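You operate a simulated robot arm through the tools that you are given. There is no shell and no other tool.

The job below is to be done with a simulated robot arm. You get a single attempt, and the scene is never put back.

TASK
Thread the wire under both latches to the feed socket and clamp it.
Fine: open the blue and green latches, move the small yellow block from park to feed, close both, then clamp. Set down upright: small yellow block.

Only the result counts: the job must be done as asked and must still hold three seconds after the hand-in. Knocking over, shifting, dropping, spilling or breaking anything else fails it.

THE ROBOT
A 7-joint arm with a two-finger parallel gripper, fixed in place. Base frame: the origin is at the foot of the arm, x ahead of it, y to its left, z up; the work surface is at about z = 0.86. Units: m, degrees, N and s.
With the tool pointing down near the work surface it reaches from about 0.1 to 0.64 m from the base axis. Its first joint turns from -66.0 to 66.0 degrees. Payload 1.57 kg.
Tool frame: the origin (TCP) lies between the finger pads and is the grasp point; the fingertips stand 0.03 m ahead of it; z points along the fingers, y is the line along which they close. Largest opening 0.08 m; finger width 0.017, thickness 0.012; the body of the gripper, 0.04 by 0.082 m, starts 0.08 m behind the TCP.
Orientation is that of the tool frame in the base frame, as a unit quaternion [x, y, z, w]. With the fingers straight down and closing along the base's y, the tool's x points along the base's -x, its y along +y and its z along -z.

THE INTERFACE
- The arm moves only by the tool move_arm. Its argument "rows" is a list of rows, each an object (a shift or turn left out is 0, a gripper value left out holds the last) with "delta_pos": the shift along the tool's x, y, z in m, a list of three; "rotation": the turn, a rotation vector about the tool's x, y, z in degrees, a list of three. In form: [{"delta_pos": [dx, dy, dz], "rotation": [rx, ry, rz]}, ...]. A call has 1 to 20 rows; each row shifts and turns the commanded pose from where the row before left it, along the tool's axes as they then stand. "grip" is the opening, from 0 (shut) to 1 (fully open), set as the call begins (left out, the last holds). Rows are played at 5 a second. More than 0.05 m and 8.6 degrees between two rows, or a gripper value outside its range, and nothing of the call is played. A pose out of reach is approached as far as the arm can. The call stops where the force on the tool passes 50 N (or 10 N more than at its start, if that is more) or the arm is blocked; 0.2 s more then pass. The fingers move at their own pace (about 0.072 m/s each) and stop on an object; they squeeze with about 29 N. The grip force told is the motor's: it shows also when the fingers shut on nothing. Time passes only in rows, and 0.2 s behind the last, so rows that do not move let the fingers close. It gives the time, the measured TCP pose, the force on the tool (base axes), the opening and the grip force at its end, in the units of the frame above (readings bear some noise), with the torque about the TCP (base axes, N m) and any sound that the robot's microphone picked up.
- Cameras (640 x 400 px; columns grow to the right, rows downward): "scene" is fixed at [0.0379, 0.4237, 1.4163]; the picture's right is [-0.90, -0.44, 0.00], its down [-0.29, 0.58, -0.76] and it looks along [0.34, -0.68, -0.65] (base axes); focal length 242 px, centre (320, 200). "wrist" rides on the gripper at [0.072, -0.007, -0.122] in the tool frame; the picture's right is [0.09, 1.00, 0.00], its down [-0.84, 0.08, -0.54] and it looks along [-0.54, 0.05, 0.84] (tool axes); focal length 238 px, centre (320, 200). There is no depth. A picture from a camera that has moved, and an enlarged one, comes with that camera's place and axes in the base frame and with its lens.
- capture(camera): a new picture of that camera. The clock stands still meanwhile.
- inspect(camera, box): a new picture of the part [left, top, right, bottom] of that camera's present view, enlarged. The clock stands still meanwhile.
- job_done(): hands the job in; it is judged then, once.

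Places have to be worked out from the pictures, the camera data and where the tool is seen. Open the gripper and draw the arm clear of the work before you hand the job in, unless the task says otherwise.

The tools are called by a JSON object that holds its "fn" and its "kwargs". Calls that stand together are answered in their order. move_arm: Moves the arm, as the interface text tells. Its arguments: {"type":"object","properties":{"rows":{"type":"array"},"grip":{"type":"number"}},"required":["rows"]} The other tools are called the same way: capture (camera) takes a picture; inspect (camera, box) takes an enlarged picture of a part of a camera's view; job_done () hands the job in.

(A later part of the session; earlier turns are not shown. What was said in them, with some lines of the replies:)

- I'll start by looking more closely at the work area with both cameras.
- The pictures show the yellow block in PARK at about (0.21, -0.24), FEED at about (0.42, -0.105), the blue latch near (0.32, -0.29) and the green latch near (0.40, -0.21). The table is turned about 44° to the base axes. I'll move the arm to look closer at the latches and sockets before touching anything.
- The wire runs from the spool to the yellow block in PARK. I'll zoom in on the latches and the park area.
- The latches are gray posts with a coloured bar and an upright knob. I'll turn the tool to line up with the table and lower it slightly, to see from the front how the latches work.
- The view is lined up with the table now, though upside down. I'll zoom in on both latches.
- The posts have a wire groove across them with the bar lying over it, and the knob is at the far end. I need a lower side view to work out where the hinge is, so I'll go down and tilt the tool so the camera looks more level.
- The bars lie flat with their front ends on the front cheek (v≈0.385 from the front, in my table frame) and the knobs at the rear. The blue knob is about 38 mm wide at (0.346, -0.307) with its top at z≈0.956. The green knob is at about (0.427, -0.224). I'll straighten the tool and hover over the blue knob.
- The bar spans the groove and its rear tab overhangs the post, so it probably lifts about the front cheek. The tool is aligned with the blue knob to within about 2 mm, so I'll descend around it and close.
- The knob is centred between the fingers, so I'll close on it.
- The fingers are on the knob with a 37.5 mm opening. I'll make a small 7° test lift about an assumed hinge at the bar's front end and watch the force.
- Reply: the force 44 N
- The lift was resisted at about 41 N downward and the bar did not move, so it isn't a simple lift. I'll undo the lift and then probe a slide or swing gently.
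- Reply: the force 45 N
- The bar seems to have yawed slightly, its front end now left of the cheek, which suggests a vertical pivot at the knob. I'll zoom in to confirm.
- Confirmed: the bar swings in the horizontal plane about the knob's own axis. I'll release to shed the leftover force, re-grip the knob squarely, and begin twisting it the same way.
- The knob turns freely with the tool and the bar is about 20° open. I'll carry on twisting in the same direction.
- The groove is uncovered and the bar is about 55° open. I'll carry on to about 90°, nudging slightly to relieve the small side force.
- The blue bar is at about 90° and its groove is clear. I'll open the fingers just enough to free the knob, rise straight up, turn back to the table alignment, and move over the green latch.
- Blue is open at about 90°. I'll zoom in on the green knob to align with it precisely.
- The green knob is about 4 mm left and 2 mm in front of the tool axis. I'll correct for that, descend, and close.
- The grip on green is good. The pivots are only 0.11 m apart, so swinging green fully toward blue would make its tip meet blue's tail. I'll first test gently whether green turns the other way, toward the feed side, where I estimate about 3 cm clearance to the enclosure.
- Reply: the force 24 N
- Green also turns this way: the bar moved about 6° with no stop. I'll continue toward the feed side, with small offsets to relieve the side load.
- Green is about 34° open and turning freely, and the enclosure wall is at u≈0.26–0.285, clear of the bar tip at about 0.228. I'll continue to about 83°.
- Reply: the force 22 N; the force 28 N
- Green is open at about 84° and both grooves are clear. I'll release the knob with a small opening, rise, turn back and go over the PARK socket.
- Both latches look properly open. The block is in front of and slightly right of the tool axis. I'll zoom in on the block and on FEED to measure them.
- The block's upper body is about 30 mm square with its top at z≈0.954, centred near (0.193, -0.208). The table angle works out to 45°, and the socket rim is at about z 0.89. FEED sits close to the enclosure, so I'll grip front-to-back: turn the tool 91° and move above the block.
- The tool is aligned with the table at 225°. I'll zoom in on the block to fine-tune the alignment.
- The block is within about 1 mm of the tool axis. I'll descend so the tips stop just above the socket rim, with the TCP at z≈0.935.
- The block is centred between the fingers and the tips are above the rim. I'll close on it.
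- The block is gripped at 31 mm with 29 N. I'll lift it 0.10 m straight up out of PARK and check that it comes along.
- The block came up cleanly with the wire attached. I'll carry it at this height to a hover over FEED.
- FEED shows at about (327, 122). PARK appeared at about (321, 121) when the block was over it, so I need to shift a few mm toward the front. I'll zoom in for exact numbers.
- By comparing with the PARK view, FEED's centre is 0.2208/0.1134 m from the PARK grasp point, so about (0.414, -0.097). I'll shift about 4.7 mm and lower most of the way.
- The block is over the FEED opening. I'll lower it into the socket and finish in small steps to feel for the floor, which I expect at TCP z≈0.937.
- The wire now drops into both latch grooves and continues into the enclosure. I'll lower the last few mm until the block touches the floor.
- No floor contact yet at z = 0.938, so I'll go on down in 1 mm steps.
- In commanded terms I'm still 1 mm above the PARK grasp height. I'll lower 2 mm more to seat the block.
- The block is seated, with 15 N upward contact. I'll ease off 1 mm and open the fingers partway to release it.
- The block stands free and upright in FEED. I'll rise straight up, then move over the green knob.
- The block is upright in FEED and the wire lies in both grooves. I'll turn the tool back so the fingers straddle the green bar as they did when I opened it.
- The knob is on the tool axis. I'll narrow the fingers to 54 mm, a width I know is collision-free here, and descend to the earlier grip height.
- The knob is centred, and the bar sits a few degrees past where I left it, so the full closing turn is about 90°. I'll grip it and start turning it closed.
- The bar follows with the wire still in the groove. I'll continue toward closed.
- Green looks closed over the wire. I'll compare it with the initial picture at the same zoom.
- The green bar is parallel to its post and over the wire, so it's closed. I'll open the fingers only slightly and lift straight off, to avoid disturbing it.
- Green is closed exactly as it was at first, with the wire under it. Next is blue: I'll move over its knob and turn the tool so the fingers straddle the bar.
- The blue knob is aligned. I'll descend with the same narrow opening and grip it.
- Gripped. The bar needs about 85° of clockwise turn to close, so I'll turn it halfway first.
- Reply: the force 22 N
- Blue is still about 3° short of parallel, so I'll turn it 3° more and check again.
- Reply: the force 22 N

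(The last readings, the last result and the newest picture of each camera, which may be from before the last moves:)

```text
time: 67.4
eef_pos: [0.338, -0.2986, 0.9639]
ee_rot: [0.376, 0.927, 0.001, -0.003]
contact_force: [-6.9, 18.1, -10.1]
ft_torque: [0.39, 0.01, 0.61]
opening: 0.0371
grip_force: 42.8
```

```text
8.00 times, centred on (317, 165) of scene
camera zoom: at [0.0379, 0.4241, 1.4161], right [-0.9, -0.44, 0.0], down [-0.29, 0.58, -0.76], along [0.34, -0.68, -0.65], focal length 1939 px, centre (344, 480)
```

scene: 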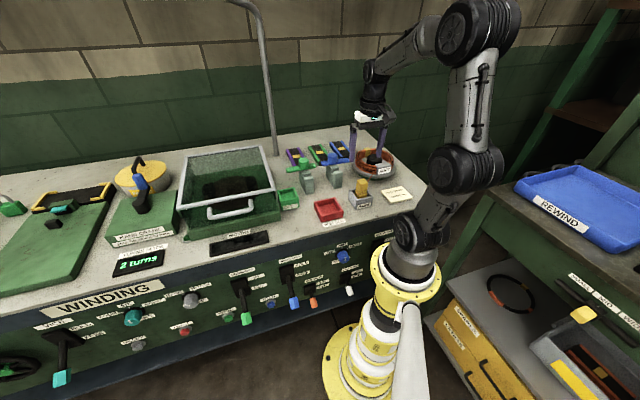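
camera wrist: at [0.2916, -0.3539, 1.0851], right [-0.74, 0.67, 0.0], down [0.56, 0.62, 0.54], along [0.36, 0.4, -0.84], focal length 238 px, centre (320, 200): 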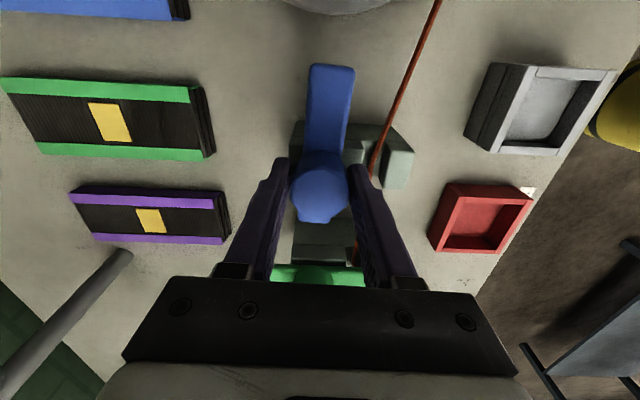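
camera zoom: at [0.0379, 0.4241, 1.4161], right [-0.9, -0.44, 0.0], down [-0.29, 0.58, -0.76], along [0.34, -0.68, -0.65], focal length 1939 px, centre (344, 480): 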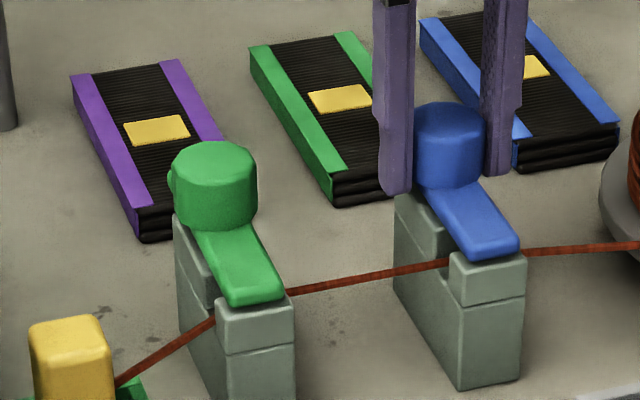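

Blue is parallel to its post, and a 0.6 N·m reaction shows it is at its closed stop. I'll release slightly and lift straight off.

{"fn": "move_arm", "kwargs": {"rows": [{}, {}, {"delta_pos": [0, 0, -0.015]}, {"delta_pos": [0, 0, -0.03]}, {"delta_pos": [0, 0, -0.045]}, {"delta_pos": [0, 0, -0.045]}, {}], "grip": 0.57}}

{"fn": "capture", "kwargs": {"camera": "wrist"}}

{"fn": "inspect", "kwargs": {"camera": "scene", "box": [285, 140, 349, 190]}}

{"fn": "inspect", "kwargs": {"camera": "wrist", "box": [270, 60, 450, 180]}}

```text
time: 69.0
eef_pos: [0.3415, -0.2992, 1.0977]
ee_rot: [0.377, 0.926, 0.0, 0.0]
contact_force: [-0.7, 0.0, 0.3]
ft_torque: [-0.01, 0.02, -0.02]
opening: 0.0457
grip_force: 0.1
```

```text
taken
camera wrist: at [0.2852, -0.2546, 1.2194], right [0.63, 0.78, 0.0], down [0.65, -0.53, 0.54], along [0.42, -0.34, -0.84], focal length 238 px, centre (320, 200)
```

wrist: 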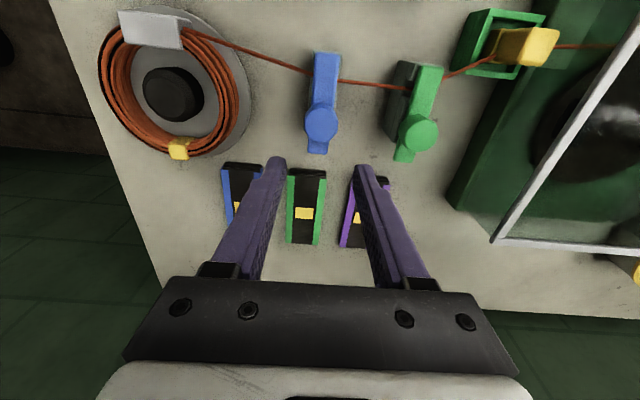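

```text
8.00 times, centred on (317, 165) of scene
camera zoom: at [0.0379, 0.4237, 1.4163], right [-0.9, -0.44, 0.0], down [-0.29, 0.58, -0.76], along [0.34, -0.68, -0.65], focal length 1939 px, centre (344, 480)
```

zoom: 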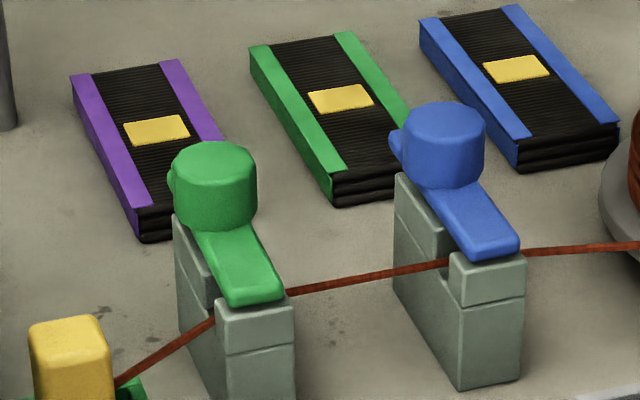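

```text
3.33 times, centred on (360, 120) of wrist
camera zoom: at [0.2852, -0.2546, 1.2194], right [0.63, 0.78, 0.0], down [0.65, -0.53, 0.54], along [0.42, -0.34, -0.84], focal length 794 px, centre (187, 467)
```

zoom: 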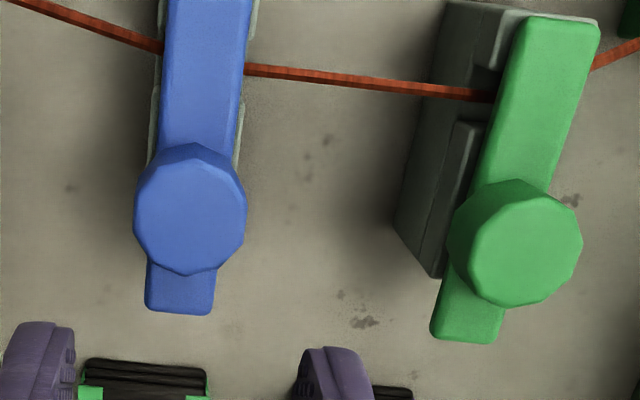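

Both latches are closed over the wire. Next is the WIRE CLAMP lever on the front panel, with its blue handle down at FREE. I estimate the handle at about (0.296, 0.105, 0.58), so I'll move above and in front of it at a safe height for a close look.

{"fn": "move_arm", "kwargs": {"rows": [{"delta_pos": [0.0329, 0.0257, 0]}, {"delta_pos": [0.0329, 0.0257, 0]}, {"delta_pos": [0.0329, 0.0257, 0]}, {"delta_pos": [0.0329, 0.0257, 0]}, {"delta_pos": [0.0329, 0.0257, 0]}, {"delta_pos": [0.0329, 0.0257, 0]}, {"delta_pos": [0.0329, 0.0257, 0]}, {"delta_pos": [0.0329, 0.0257, 0]}, {"delta_pos": [0.0329, 0.0257, 0]}, {"delta_pos": [0.0329, 0.0257, 0]}, {}], "grip": 1}}

{"fn": "capture", "kwargs": {"camera": "wrist"}}

{"fn": "capture", "kwargs": {"camera": "scene"}}

```text
time: 71.4
eef_pos: [0.2815, 0.1143, 1.0992]
ee_rot: [0.377, 0.926, 0.0, 0.0]
contact_force: [-0.6, -0.8, 0.1]
ft_torque: [0.0, -0.02, -0.04]
opening: 0.0803
grip_force: 0.1
```

```text
taken
camera wrist: at [0.2255, 0.1586, 1.2202], right [0.63, 0.78, 0.0], down [0.65, -0.53, 0.54], along [0.42, -0.34, -0.84], focal length 238 px, centre (320, 200)
```

wrist: 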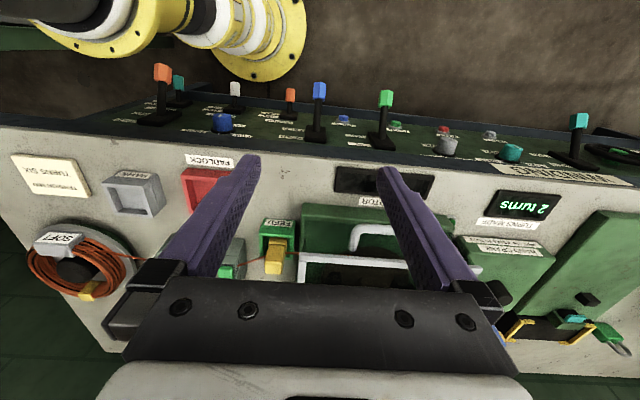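

```text
taken
```

scene: 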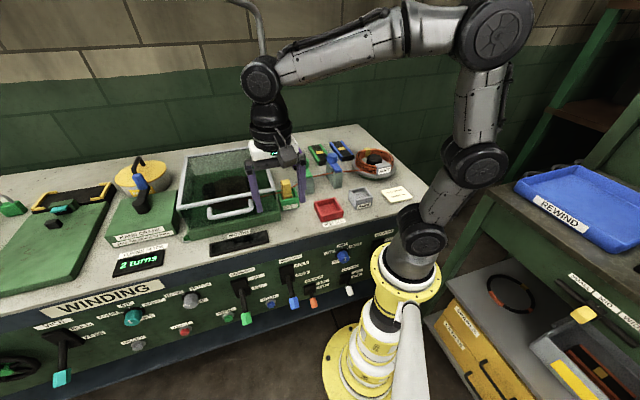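

The panel slopes outward, and the blue-handled lever is at about (320, 90) in the wrist view. I'll zoom in on it.

{"fn": "inspect", "kwargs": {"camera": "wrist", "box": [230, 60, 430, 180]}}

{"fn": "inspect", "kwargs": {"camera": "scene", "box": [250, 230, 350, 330]}}

```text
3.20 times, centred on (330, 120) of wrist
camera zoom: at [0.2255, 0.1586, 1.2202], right [0.63, 0.78, 0.0], down [0.65, -0.53, 0.54], along [0.42, -0.34, -0.84], focal length 763 px, centre (288, 456)
```

zoom: 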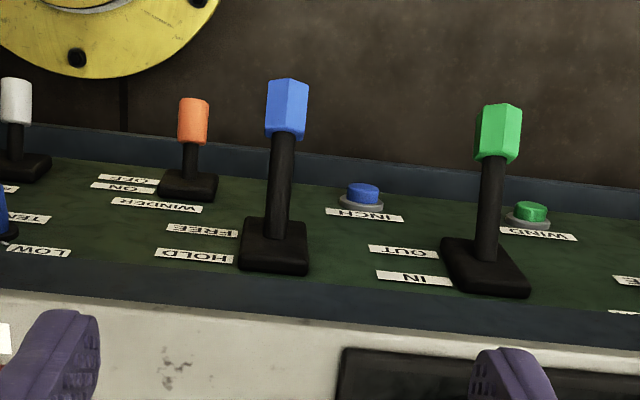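

```text
4.00 times, centred on (300, 280) of scene
camera zoom: at [0.0379, 0.4237, 1.4163], right [-0.9, -0.44, 0.0], down [-0.29, 0.58, -0.76], along [0.34, -0.68, -0.65], focal length 970 px, centre (400, -120)
```

zoom: 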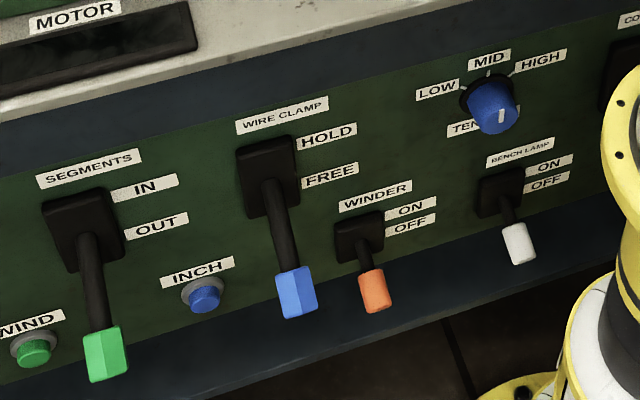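

The lever stands out from the panel with its blue handle down at FREE and the WIRE CLAMP label above it. My rough fix for the handle is u≈0.281, v≈0.136, z≈0.59–0.61. I'll back off from the panel and go lower for a second angle.

{"fn": "move_arm", "kwargs": {"rows": [{"delta_pos": [0.034, 0, 0]}, {"delta_pos": [0.034, 0, 0]}, {"delta_pos": [0, 0, 0.045]}, {"delta_pos": [0, 0, 0.045]}, {"delta_pos": [0, 0, 0.045]}, {}]}}

{"fn": "capture", "kwargs": {"camera": "wrist"}}

{"fn": "inspect", "kwargs": {"camera": "wrist", "box": [220, 60, 420, 185]}}

{"fn": "capture", "kwargs": {"camera": "scene"}}

```text
time: 72.8
eef_pos: [0.2351, 0.1622, 0.9626]
ee_rot: [0.376, 0.927, -0.001, 0.001]
contact_force: [-0.9, 0.1, 0.2]
ft_torque: [-0.01, -0.03, 0.02]
opening: 0.0801
grip_force: 0.1
```

```text
taken
camera wrist: at [0.1794, 0.2077, 1.0847], right [0.63, 0.78, 0.0], down [0.65, -0.53, 0.54], along [0.42, -0.34, -0.84], focal length 238 px, centre (320, 200)
```

wrist: 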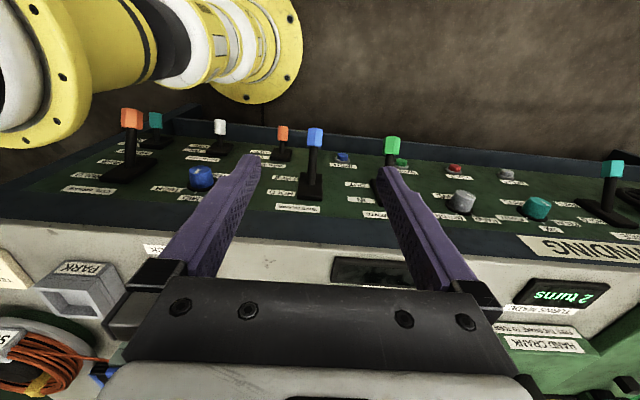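

```text
3.20 times, centred on (320, 122) of wrist
camera zoom: at [0.1794, 0.2077, 1.0847], right [0.63, 0.78, 0.0], down [0.65, -0.53, 0.54], along [0.42, -0.34, -0.84], focal length 763 px, centre (320, 448)
```

zoom: 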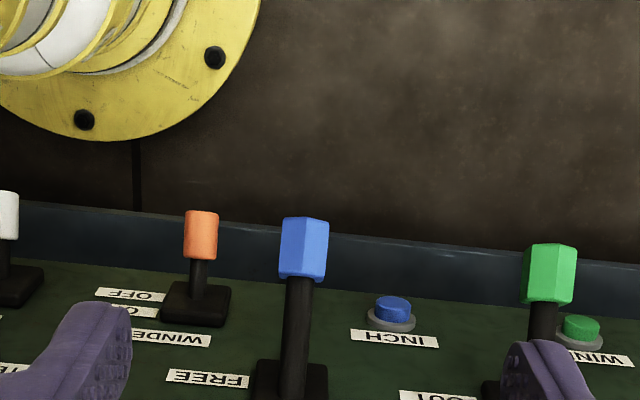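

```text
taken
```

scene: 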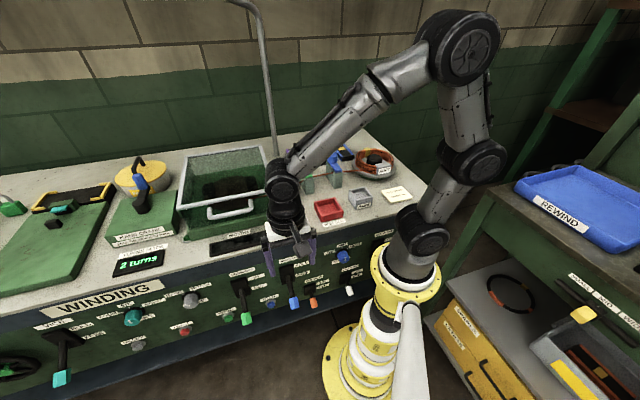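

Triangulating from both wrist views puts the blue handle at u=0.280, v=0.138, z=0.603 (base about (0.295, 0.101, 0.603)), with its pivot near v≈0.205, z≈0.66. I'll tilt the tool 30° so the fingers lean toward the panel and the wrist stays clear of the table edge, then look again.

{"fn": "move_arm", "kwargs": {"rows": [{"rotation": [0, -7.5, 0]}, {"rotation": [0, -7.5, 0]}, {"rotation": [0, -7.5, 0]}, {"rotation": [0, -7.5, 0]}, {}], "grip": 0.75}}

{"fn": "capture", "kwargs": {"camera": "wrist"}}

{"fn": "capture", "kwargs": {"camera": "scene"}}

```text
time: 74.0
eef_pos: [0.2356, 0.1615, 0.9648]
ee_rot: [0.363, 0.895, -0.097, 0.241]
contact_force: [0.0, 0.0, 0.4]
ft_torque: [0.03, 0.02, 0.03]
opening: 0.0601
grip_force: 0.0
```

```text
taken
camera wrist: at [0.143, 0.2438, 1.0335], right [0.64, 0.77, -0.05], down [0.38, -0.26, 0.89], along [0.67, -0.58, -0.46], focal length 238 px, centre (320, 200)
```

wrist: 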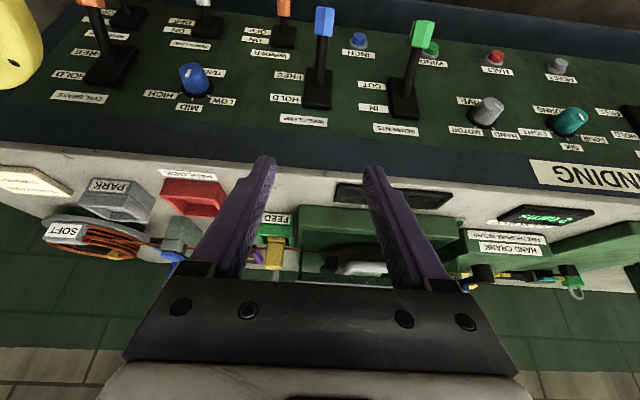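

```text
taken
```

scene: 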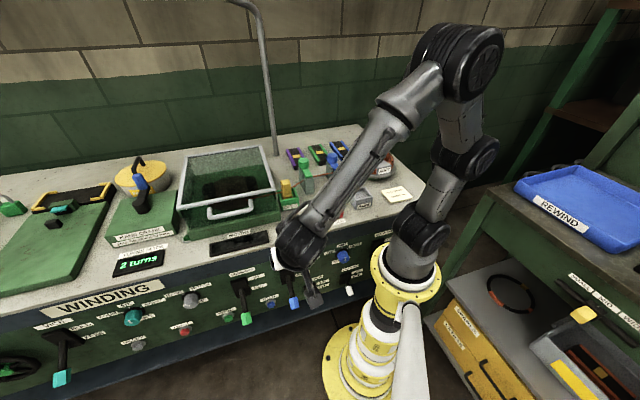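

This view confirms the handle at u=0.280, v=0.137, z=0.605 and the lever pivot near v≈0.215, z≈0.653, with the lever about 33° below horizontal. I'll zoom in on the lever and its labels before approaching.

{"fn": "inspect", "kwargs": {"camera": "wrist", "box": [220, 0, 440, 140]}}

{"fn": "inspect", "kwargs": {"camera": "wrist", "box": [40, 0, 240, 125]}}

```text
2.86 times, centred on (330, 70) of wrist
camera zoom: at [0.143, 0.2438, 1.0335], right [0.64, 0.77, -0.05], down [0.38, -0.26, 0.89], along [0.67, -0.58, -0.46], focal length 681 px, centre (291, 571)
```

zoom: 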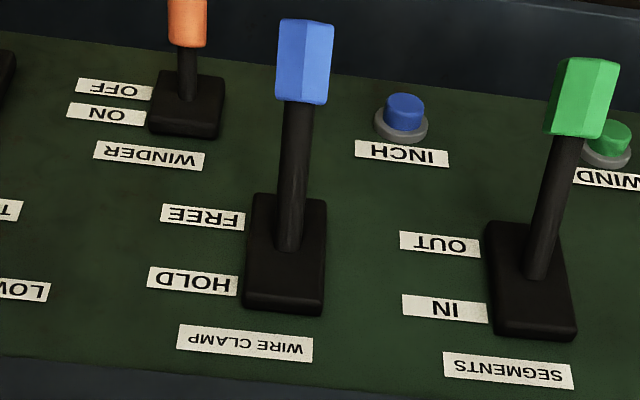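

```text
3.20 times, centred on (140, 62) of wrist
camera zoom: at [0.143, 0.2438, 1.0335], right [0.64, 0.77, -0.05], down [0.38, -0.26, 0.89], along [0.67, -0.58, -0.46], focal length 763 px, centre (896, 640)
```

zoom: 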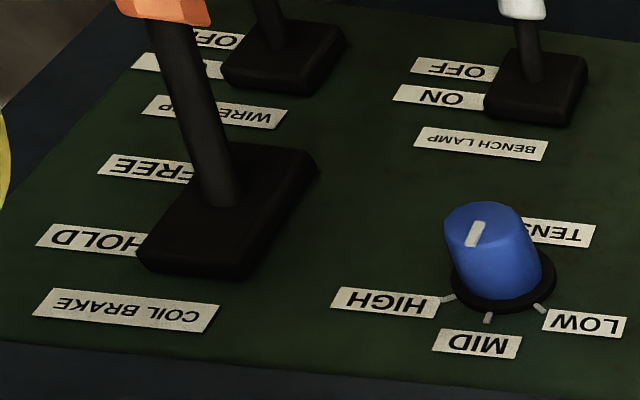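

The layout is clear: WIRE CLAMP has HOLD above and FREE below, and the lever is at FREE. I'll descend to a standoff 0.10 m back from the handle along the finger direction.

{"fn": "move_arm", "kwargs": {"rows": [{"delta_pos": [0.0178, 0, 0.0423]}, {"delta_pos": [0.0178, 0, 0.0423]}, {"delta_pos": [0.0178, 0, 0.0423]}, {}]}}

{"fn": "capture", "kwargs": {"camera": "wrist"}}

{"fn": "capture", "kwargs": {"camera": "scene"}}

```text
time: 75.0
eef_pos: [0.2473, 0.1514, 0.8297]
ee_rot: [0.364, 0.895, -0.097, 0.24]
contact_force: [0.2, 0.3, -0.1]
ft_torque: [0.01, 0.01, 0.02]
opening: 0.0602
grip_force: 0.0
```

```text
taken
camera wrist: at [0.1547, 0.2321, 0.8986], right [0.64, 0.77, -0.05], down [0.38, -0.26, 0.89], along [0.67, -0.58, -0.46], focal length 238 px, centre (320, 200)
```

wrist: 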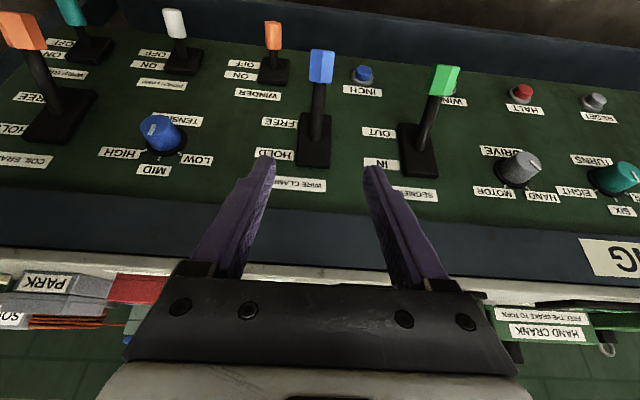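

```text
taken
```

scene: 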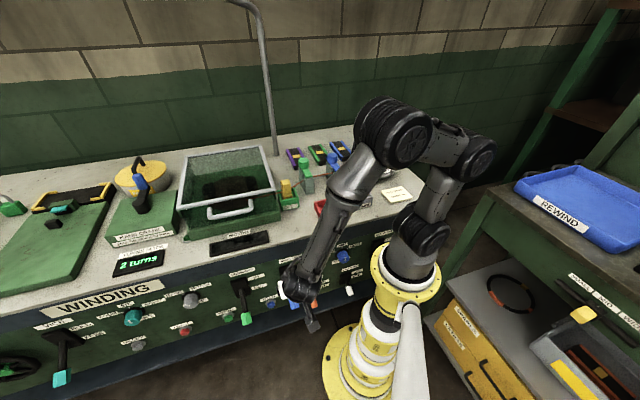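

The arm is moving freely and the handle is at about (321, 67) in view. I'll continue down to the standoff.

{"fn": "move_arm", "kwargs": {"rows": [{"delta_pos": [0.0178, 0, 0.0423]}, {"delta_pos": [0.0178, 0, 0.0423]}, {}]}}

{"fn": "capture", "kwargs": {"camera": "wrist"}}

{"fn": "capture", "kwargs": {"camera": "scene"}}

```text
time: 75.8
eef_pos: [0.2537, 0.1417, 0.7394]
ee_rot: [0.363, 0.895, -0.098, 0.24]
contact_force: [0.6, -0.9, 0.6]
ft_torque: [0.01, 0.0, 0.0]
opening: 0.0598
grip_force: 0.1
```

```text
taken
camera wrist: at [0.1622, 0.2234, 0.8083], right [0.64, 0.77, -0.05], down [0.38, -0.26, 0.89], along [0.67, -0.58, -0.46], focal length 238 px, centre (320, 200)
```

wrist: 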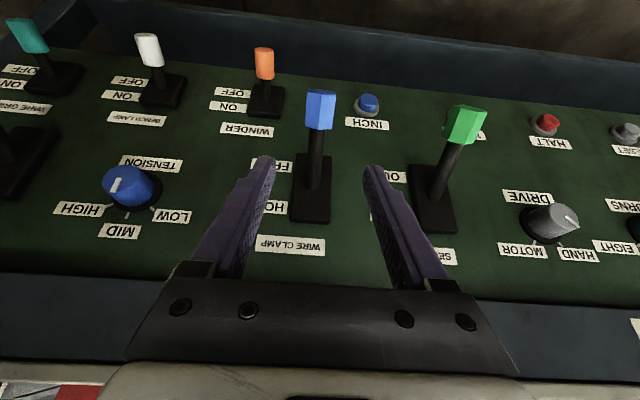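

```text
taken
```

scene: 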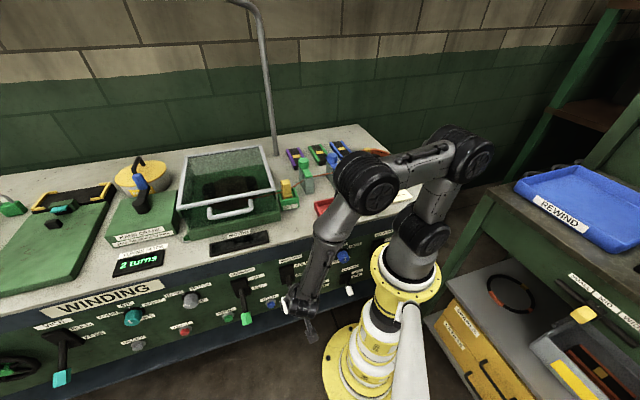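

The elbow is clear above the table edge and the handle is at (320, 107), exactly where I predicted. I'll advance another 0.097 m and stop short to check alignment.

{"fn": "move_arm", "kwargs": {"rows": [{"delta_pos": [0.0085, 0, 0.03]}, {"delta_pos": [0.0085, 0, 0.03]}, {"delta_pos": [0, 0, 0.03]}, {}]}}

{"fn": "capture", "kwargs": {"camera": "wrist"}}

{"fn": "capture", "kwargs": {"camera": "scene"}}

```text
time: 76.8
eef_pos: [0.2747, 0.1213, 0.6509]
ee_rot: [0.365, 0.894, -0.098, 0.239]
contact_force: [0.0, -0.1, -0.1]
ft_torque: [0.0, 0.0, -0.02]
opening: 0.0601
grip_force: 0.0
```

```text
taken
camera wrist: at [0.1817, 0.2016, 0.7199], right [0.64, 0.77, -0.05], down [0.38, -0.26, 0.89], along [0.67, -0.58, -0.46], focal length 238 px, centre (320, 200)
```

wrist: 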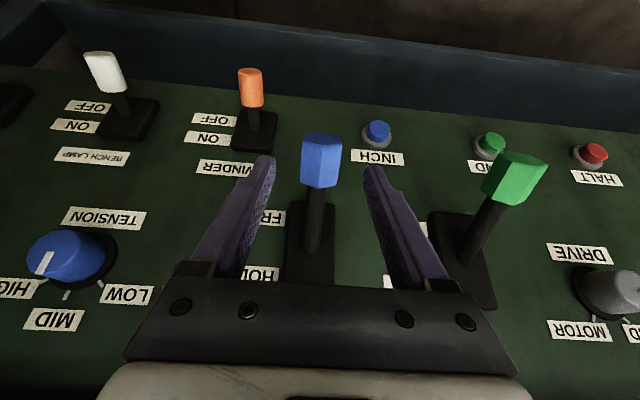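

```text
taken
```

scene: 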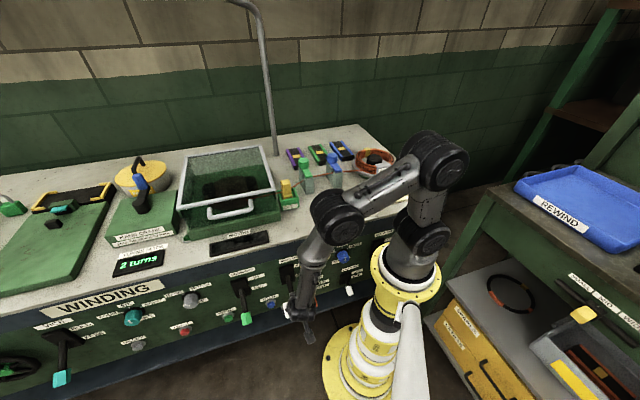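

The handle is on the tool axis with 0.054 m to go. I'll move in so the fingers straddle it.

{"fn": "move_arm", "kwargs": {"rows": [{"delta_pos": [-0.001, 0, 0.018]}, {"delta_pos": [-0.001, 0, 0.018]}, {"delta_pos": [0, 0, 0.016]}, {}]}}

{"fn": "capture", "kwargs": {"camera": "wrist"}}

{"fn": "inspect", "kwargs": {"camera": "scene", "box": [250, 180, 410, 350]}}

```text
time: 77.8
eef_pos: [0.297, 0.1019, 0.6059]
ee_rot: [0.363, 0.895, -0.097, 0.24]
contact_force: [-0.2, 0.4, 0.3]
ft_torque: [-0.01, -0.01, -0.01]
opening: 0.0598
grip_force: 0.0
```

```text
taken
camera wrist: at [0.204, 0.1834, 0.6755], right [0.64, 0.77, -0.05], down [0.38, -0.26, 0.89], along [0.67, -0.58, -0.46], focal length 238 px, centre (320, 200)
```

wrist: 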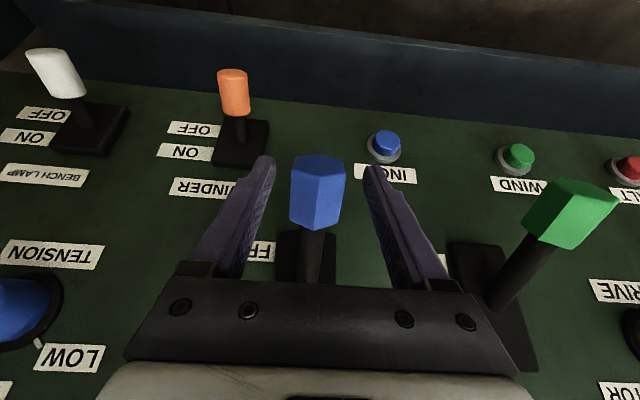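

```text
2.35 times, centred on (330, 265) of scene
camera zoom: at [0.038, 0.4237, 1.4163], right [-0.9, -0.44, 0.0], down [-0.29, 0.58, -0.76], along [0.34, -0.68, -0.65], focal length 570 px, centre (296, 47)
```

zoom: 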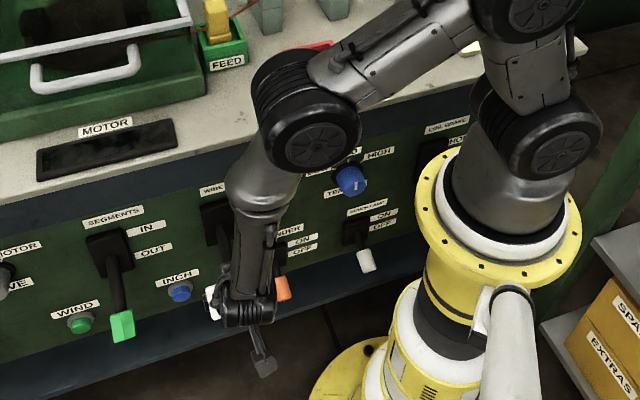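

The handle is right at the grasp point between the fingers, so I'll close on it.

{"fn": "move_arm", "kwargs": {"rows": [{}, {}, {}], "grip": 0}}

{"fn": "capture", "kwargs": {"camera": "wrist"}}

```text
time: 78.6
eef_pos: [0.2942, 0.1007, 0.6066]
ee_rot: [0.364, 0.894, -0.1, 0.239]
contact_force: [-6.4, -7.7, 2.8]
ft_torque: [-0.06, -0.07, 0.0]
opening: 0.0334
grip_force: 41.3
```

```text
taken
camera wrist: at [0.2027, 0.1823, 0.6751], right [0.64, 0.77, -0.05], down [0.38, -0.26, 0.89], along [0.67, -0.59, -0.46], focal length 238 px, centre (320, 200)
```

wrist: 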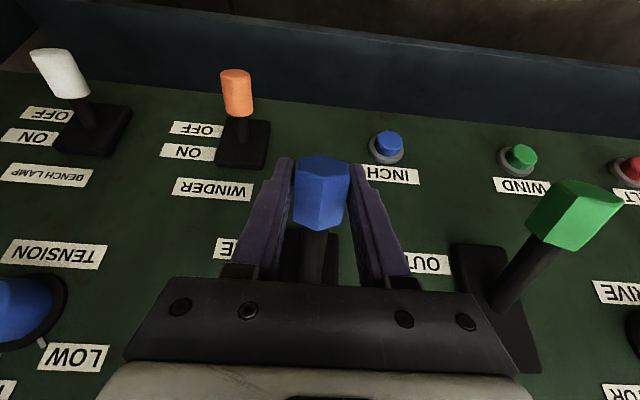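

I have the handle gripped at 33 mm. I'll try the first part of the upward arc, about 13°, and watch the forces.

{"fn": "move_arm", "kwargs": {"rows": [{"delta_pos": [-0.0007, -0.0008, -0.0068]}, {"delta_pos": [-0.0006, -0.0007, -0.0068]}, {"delta_pos": [0, 0, -0.0068]}, {}]}}

{"fn": "capture", "kwargs": {"camera": "wrist"}}

```text
time: 79.6
eef_pos: [0.2878, 0.1073, 0.6245]
ee_rot: [0.364, 0.895, -0.1, 0.239]
contact_force: [-2.0, -14.5, -11.9]
ft_torque: [0.83, 0.8, -0.11]
opening: 0.0333
grip_force: 41.3
```

```text
taken
camera wrist: at [0.1964, 0.1886, 0.6939], right [0.64, 0.77, -0.05], down [0.38, -0.26, 0.89], along [0.67, -0.59, -0.46], focal length 238 px, centre (320, 200)
```

wrist: 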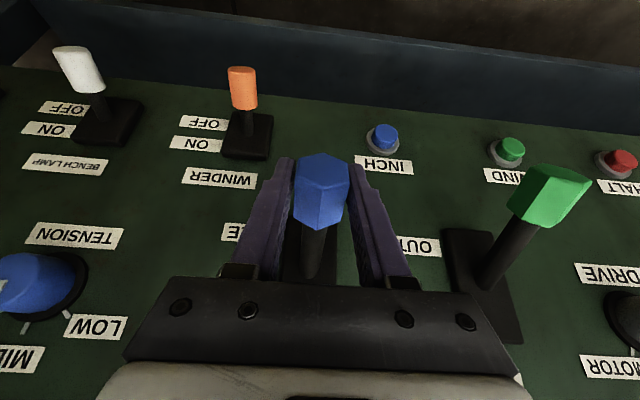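

The lever is following and the force is moderate. I'll continue along the arc, letting the tool turn a little with the lever to ease the twist in the grip.

{"fn": "move_arm", "kwargs": {"rows": [{"delta_pos": [-0.0026, 0, -0.011], "rotation": [0, 3, 0]}, {"delta_pos": [-0.0034, 0, -0.0109], "rotation": [0, 3, 0]}, {"delta_pos": [-0.0041, 0, -0.0104], "rotation": [0, 3, 0]}, {}]}}

{"fn": "capture", "kwargs": {"camera": "wrist"}}

{"fn": "inspect", "kwargs": {"camera": "scene", "box": [250, 180, 410, 350]}}

```text
time: 80.6
eef_pos: [0.2846, 0.1106, 0.6574]
ee_rot: [0.371, 0.911, -0.069, 0.167]
contact_force: [-7.8, -3.3, -12.4]
ft_torque: [0.85, 0.87, 0.01]
opening: 0.0331
grip_force: 41.3
```

```text
taken
camera wrist: at [0.2016, 0.1829, 0.7451], right [0.63, 0.77, -0.03], down [0.48, -0.35, 0.8], along [0.61, -0.53, -0.59], focal length 238 px, centre (320, 200)
```

wrist: 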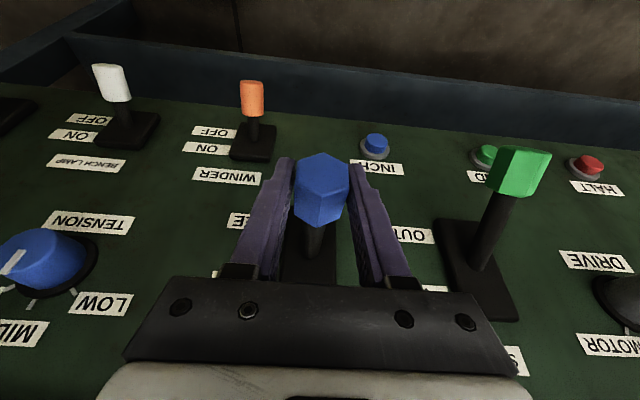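

```text
2.35 times, centred on (330, 265) of scene
camera zoom: at [0.0379, 0.4236, 1.4163], right [-0.9, -0.44, 0.0], down [-0.29, 0.58, -0.76], along [0.34, -0.68, -0.65], focal length 570 px, centre (296, 47)
```

zoom: 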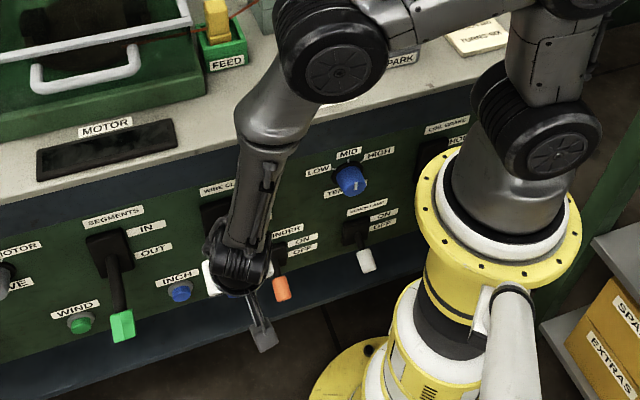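

The lever is about horizontal now and still following with low force. I'll continue on up toward HOLD.

{"fn": "move_arm", "kwargs": {"rows": [{"delta_pos": [-0.0048, 0, -0.0102], "rotation": [0, 2, 0]}, {"delta_pos": [-0.0057, 0, -0.0098], "rotation": [0, 2, 0]}, {"delta_pos": [-0.0065, 0, -0.0091], "rotation": [0, 2, 0]}, {}]}}

{"fn": "capture", "kwargs": {"camera": "wrist"}}

```text
time: 81.6
eef_pos: [0.2896, 0.1063, 0.6913]
ee_rot: [0.373, 0.918, -0.05, 0.122]
contact_force: [-5.3, -1.1, -11.1]
ft_torque: [0.8, 0.91, -0.2]
opening: 0.0333
grip_force: 41.7
```

```text
taken
camera wrist: at [0.2138, 0.1711, 0.7891], right [0.63, 0.78, -0.03], down [0.53, -0.41, 0.74], along [0.56, -0.48, -0.67], focal length 238 px, centre (320, 200)
```

wrist: 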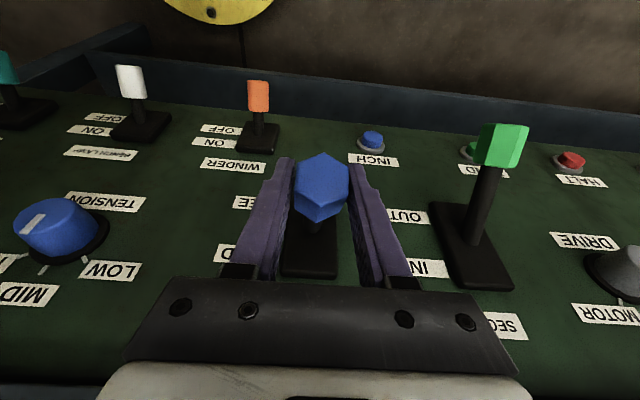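

The lever is about 22° above horizontal with force still low. I'll keep going in small steps until it reaches its stop.

{"fn": "move_arm", "kwargs": {"rows": [{"delta_pos": [-0.0073, 0, -0.0085], "rotation": [0, 2, 0]}, {"delta_pos": [-0.0068, 0, -0.0069], "rotation": [0, 1, 0]}, {}]}}

{"fn": "capture", "kwargs": {"camera": "wrist"}}

```text
time: 82.4
eef_pos: [0.2959, 0.0998, 0.707]
ee_rot: [0.374, 0.922, -0.039, 0.094]
contact_force: [-14.9, 20.2, -34.8]
ft_torque: [0.58, 0.54, 0.08]
opening: 0.0334
grip_force: 41.9
```

```text
taken
camera wrist: at [0.2227, 0.162, 0.8113], right [0.63, 0.78, -0.02], down [0.56, -0.44, 0.7], along [0.54, -0.45, -0.71], focal length 238 px, centre (320, 200)
```

wrist: 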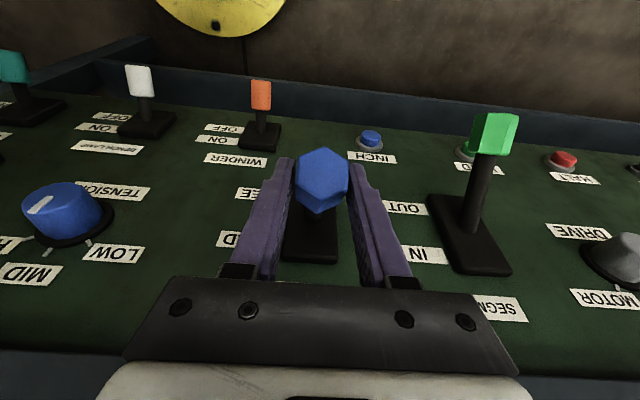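

The force rose to about 43 N, so the lever is at its upper stop at HOLD. I'll open the fingers to release it and check that it stays.

{"fn": "move_arm", "kwargs": {"rows": [{}, {}, {}], "grip": 0.8}}

{"fn": "capture", "kwargs": {"camera": "wrist"}}

```text
time: 83.2
eef_pos: [0.2965, 0.101, 0.7103]
ee_rot: [0.376, 0.921, -0.039, 0.097]
contact_force: [0.9, -0.6, 0.1]
ft_torque: [0.02, 0.01, -0.02]
opening: 0.0639
grip_force: 0.0
```

```text
taken
camera wrist: at [0.2254, 0.1619, 0.813], right [0.63, 0.78, -0.02], down [0.56, -0.44, 0.7], along [0.54, -0.45, -0.71], focal length 238 px, centre (320, 200)
```

wrist: 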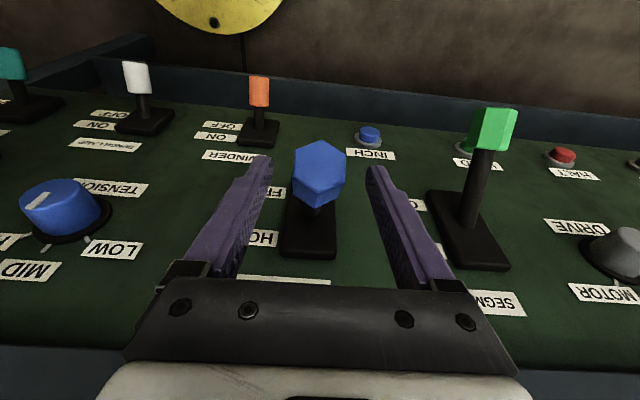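

The lever stays after release. I'll retreat up and away from the panel and look at its position.

{"fn": "move_arm", "kwargs": {"rows": [{"delta_pos": [0, 0, -0.02]}, {"delta_pos": [0.005, 0, -0.03]}, {"delta_pos": [0.01, 0, -0.04]}, {"delta_pos": [0.01, 0, -0.04]}, {"delta_pos": [0.01, 0, -0.04]}, {}]}}

{"fn": "capture", "kwargs": {"camera": "wrist"}}

{"fn": "inspect", "kwargs": {"camera": "scene", "box": [230, 200, 390, 330]}}

```text
time: 84.6
eef_pos: [0.2475, 0.1455, 0.8693]
ee_rot: [0.375, 0.921, -0.039, 0.096]
contact_force: [-0.4, -0.3, 0.4]
ft_torque: [0.03, 0.0, 0.0]
opening: 0.064
grip_force: 0.0
```

```text
taken
camera wrist: at [0.175, 0.2077, 0.9735], right [0.63, 0.78, -0.02], down [0.56, -0.44, 0.7], along [0.54, -0.45, -0.71], focal length 238 px, centre (320, 200)
```

wrist: 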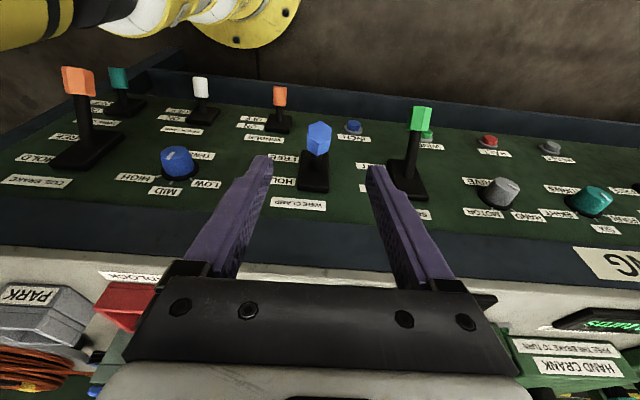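

```text
3.08 times, centred on (310, 265) of scene
camera zoom: at [0.0379, 0.4237, 1.4163], right [-0.9, -0.44, 0.0], down [-0.29, 0.58, -0.76], along [0.34, -0.68, -0.65], focal length 746 px, centre (351, 0)
```

zoom: 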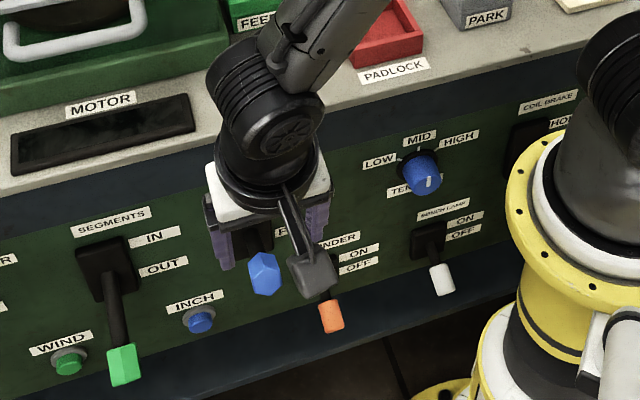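

The lever clearly sits differently from the other levers now. I'll zoom in on it.

{"fn": "inspect", "kwargs": {"camera": "wrist", "box": [250, 90, 450, 215]}}

{"fn": "inspect", "kwargs": {"camera": "wrist", "box": [40, 50, 240, 215]}}

```text
3.20 times, centred on (350, 152) of wrist
camera zoom: at [0.175, 0.2077, 0.9735], right [0.63, 0.78, -0.02], down [0.56, -0.44, 0.7], along [0.54, -0.45, -0.71], focal length 763 px, centre (224, 352)
```

zoom: 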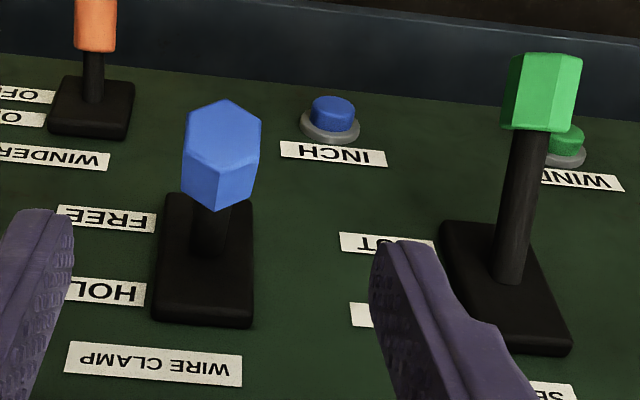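

```text
2.42 times, centred on (140, 132) of wrist
camera zoom: at [0.175, 0.2077, 0.9735], right [0.63, 0.78, -0.02], down [0.56, -0.44, 0.7], along [0.54, -0.45, -0.71], focal length 578 px, centre (756, 364)
```

zoom: 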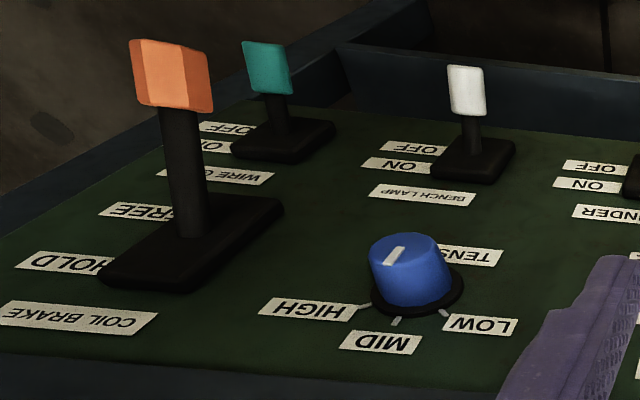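

The lever now points up at roughly +30–33°, the mirror of its FREE position, so the clamp is at HOLD. A small teal lever nearby has a label starting "WIRE…", so I'll read that to be sure I moved the right control.

{"fn": "inspect", "kwargs": {"camera": "wrist", "box": [70, 60, 170, 130]}}

{"fn": "inspect", "kwargs": {"camera": "scene", "box": [240, 140, 400, 240]}}

```text
5.71 times, centred on (120, 95) of wrist
camera zoom: at [0.175, 0.2077, 0.9735], right [0.63, 0.78, -0.02], down [0.56, -0.44, 0.7], along [0.54, -0.45, -0.71], focal length 1362 px, centre (1463, 800)
```

zoom: 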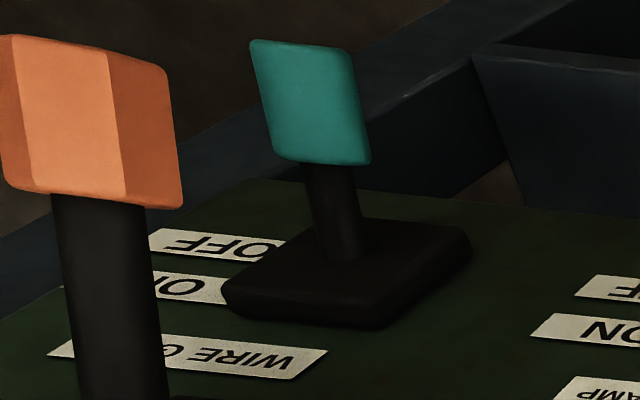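

```text
4.00 times, centred on (320, 190) of scene
camera zoom: at [0.0379, 0.4237, 1.4163], right [-0.9, -0.44, 0.0], down [-0.29, 0.58, -0.76], along [0.34, -0.68, -0.65], focal length 970 px, centre (320, 240)
```

zoom: 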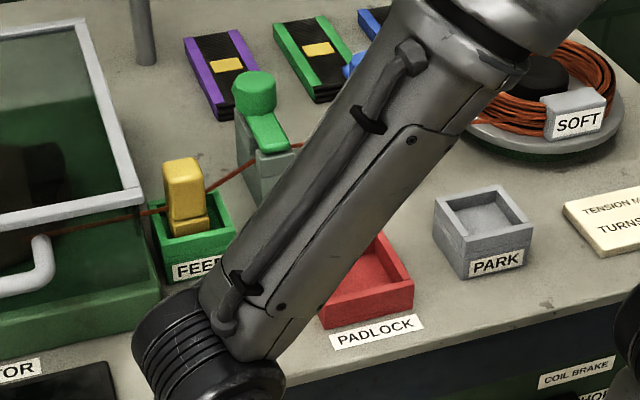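

That one is a separate "WIRE G…" ON/OFF switch, so WIRE CLAMP was the right lever. The block stands upright in FEED. I'll raise the arm clear, straighten the tool, and check the whole scene.

{"fn": "move_arm", "kwargs": {"rows": [{"delta_pos": [0, 0, -0.045]}, {"delta_pos": [0, 0, -0.045]}, {"delta_pos": [0, 0, -0.045]}, {"delta_pos": [0, 0, -0.045]}, {"delta_pos": [0, 0, -0.045]}, {"delta_pos": [0, 0, -0.045], "rotation": [0, 5.5, 0]}, {"delta_pos": [0, 0, -0.04], "rotation": [0, 5.5, 0]}, {"delta_pos": [0, 0, -0.04]}, {}], "grip": 1}}

{"fn": "capture", "kwargs": {"camera": "scene"}}

{"fn": "capture", "kwargs": {"camera": "wrist"}}

```text
time: 86.6
eef_pos: [0.2021, 0.1917, 1.2096]
ee_rot: [0.377, 0.926, -0.003, 0.008]
contact_force: [0.9, 0.8, -0.6]
ft_torque: [-0.05, 0.05, 0.03]
opening: 0.0798
grip_force: 0.2
```

```text
taken
```

scene: 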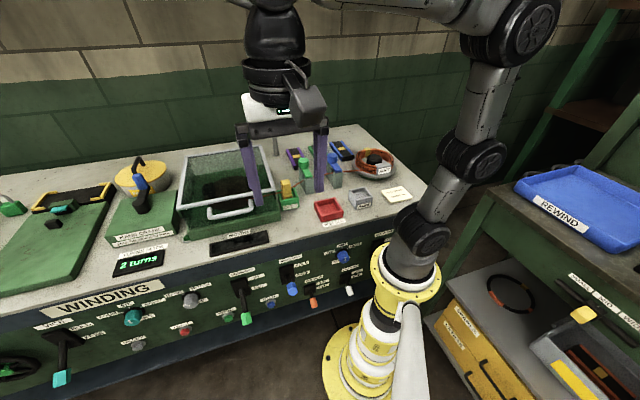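

```text
taken
camera wrist: at [0.1447, 0.2377, 1.3308], right [0.63, 0.78, 0.0], down [0.65, -0.52, 0.56], along [0.43, -0.35, -0.83], focal length 238 px, centre (320, 200)
```

wrist: 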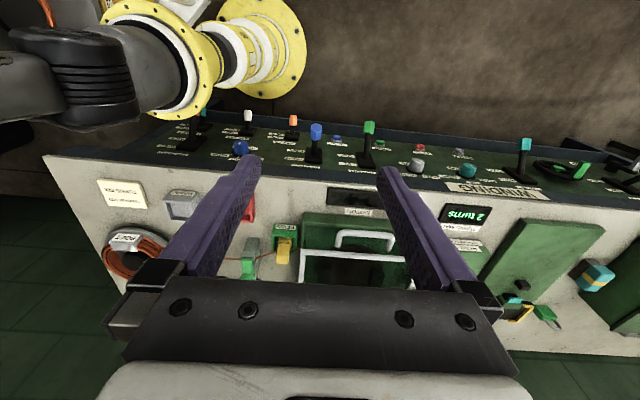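

The arm is up and clear. I'll zoom in on the clamp lever, the latches and the block for a final check.

{"fn": "inspect", "kwargs": {"camera": "scene", "box": [210, 230, 390, 340]}}

{"fn": "move_arm", "kwargs": {"rows": [{"delta_pos": [-0.03, -0.03, -0.01]}, {"delta_pos": [-0.03, -0.03, 0]}, {"delta_pos": [-0.03, -0.03, 0]}, {"delta_pos": [-0.02, -0.03, 0]}, {"delta_pos": [0, 0, -0.02]}, {}], "grip": 1}}

{"fn": "capture", "kwargs": {"camera": "wrist"}}

{"fn": "inspect", "kwargs": {"camera": "scene", "box": [250, 130, 390, 220]}}

```text
3.56 times, centred on (300, 285) of scene
camera zoom: at [0.0379, 0.4237, 1.4163], right [-0.9, -0.44, 0.0], down [-0.29, 0.58, -0.76], along [0.34, -0.68, -0.65], focal length 862 px, centre (391, -102)
```

zoom: 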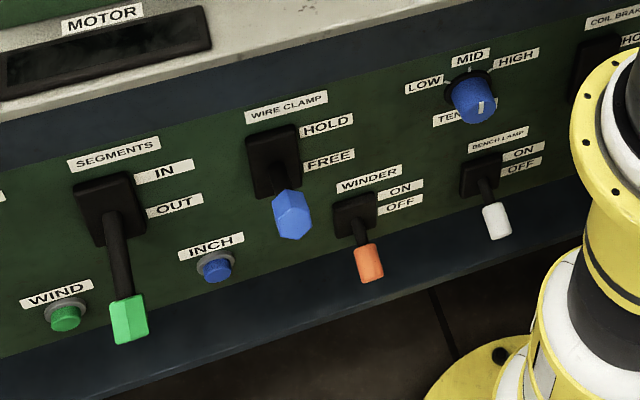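

```text
time: 88.0
eef_pos: [0.1998, 0.0258, 1.2455]
ee_rot: [0.377, 0.926, -0.002, 0.007]
contact_force: [-0.8, 0.8, 0.6]
ft_torque: [-0.02, 0.04, 0.01]
opening: 0.0801
grip_force: 0.0
```

```text
taken
camera wrist: at [0.1424, 0.073, 1.3665], right [0.63, 0.78, 0.0], down [0.65, -0.52, 0.56], along [0.43, -0.35, -0.83], focal length 238 px, centre (320, 200)
```

wrist: 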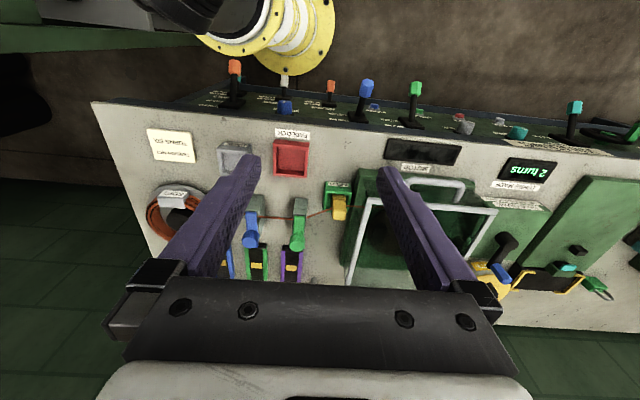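

```text
4.44 times, centred on (320, 175) of scene
camera zoom: at [0.0379, 0.4237, 1.4163], right [-0.9, -0.44, 0.0], down [-0.29, 0.58, -0.76], along [0.34, -0.68, -0.65], focal length 1077 px, centre (320, 311)
```

zoom: 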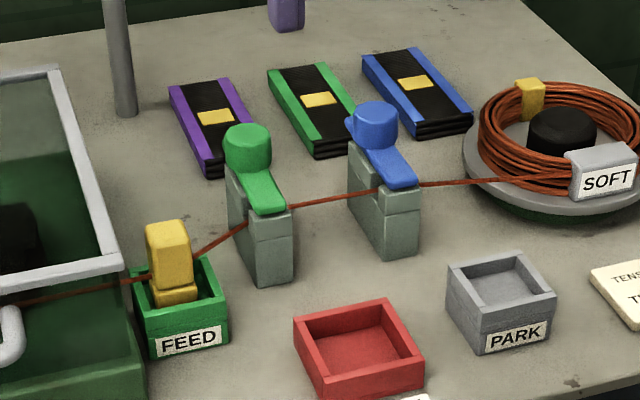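

All checks agree:
- **Block:** it stands upright in FEED.
- **Wire:** it runs through both grooves.
- **Latches:** the blue and green bars are closed over it.
- **Clamp:** WIRE CLAMP is at its upper stop (HOLD).

The gripper is open and well clear, so I'm handing the job in.

{"fn": "job_done", "kwargs": {}}

```text
The job is handed in.
```

The wire now runs under both latches to FEED and is clamped, and I've handed the job in. I don't have the judge's result yet.

- **Block:** the small yellow block is out of PARK and standing upright in FEED.
- **Latches:** I opened both before moving the block, then closed them over the wire. In the final pictures both bars sit as they did at the start.
- **Clamp:** the WIRE CLAMP lever went from FREE up to HOLD. It reached its stop at about 43 N and stayed there after I let go.
- **Arm:** the gripper is open and clear above the bench.

I first tried lifting the blue latch, which did not move that way. It swings sideways about its knob, and the attempt only nudged the bar a few degrees before I opened it properly. In the pictures nothing else was knocked or shifted.
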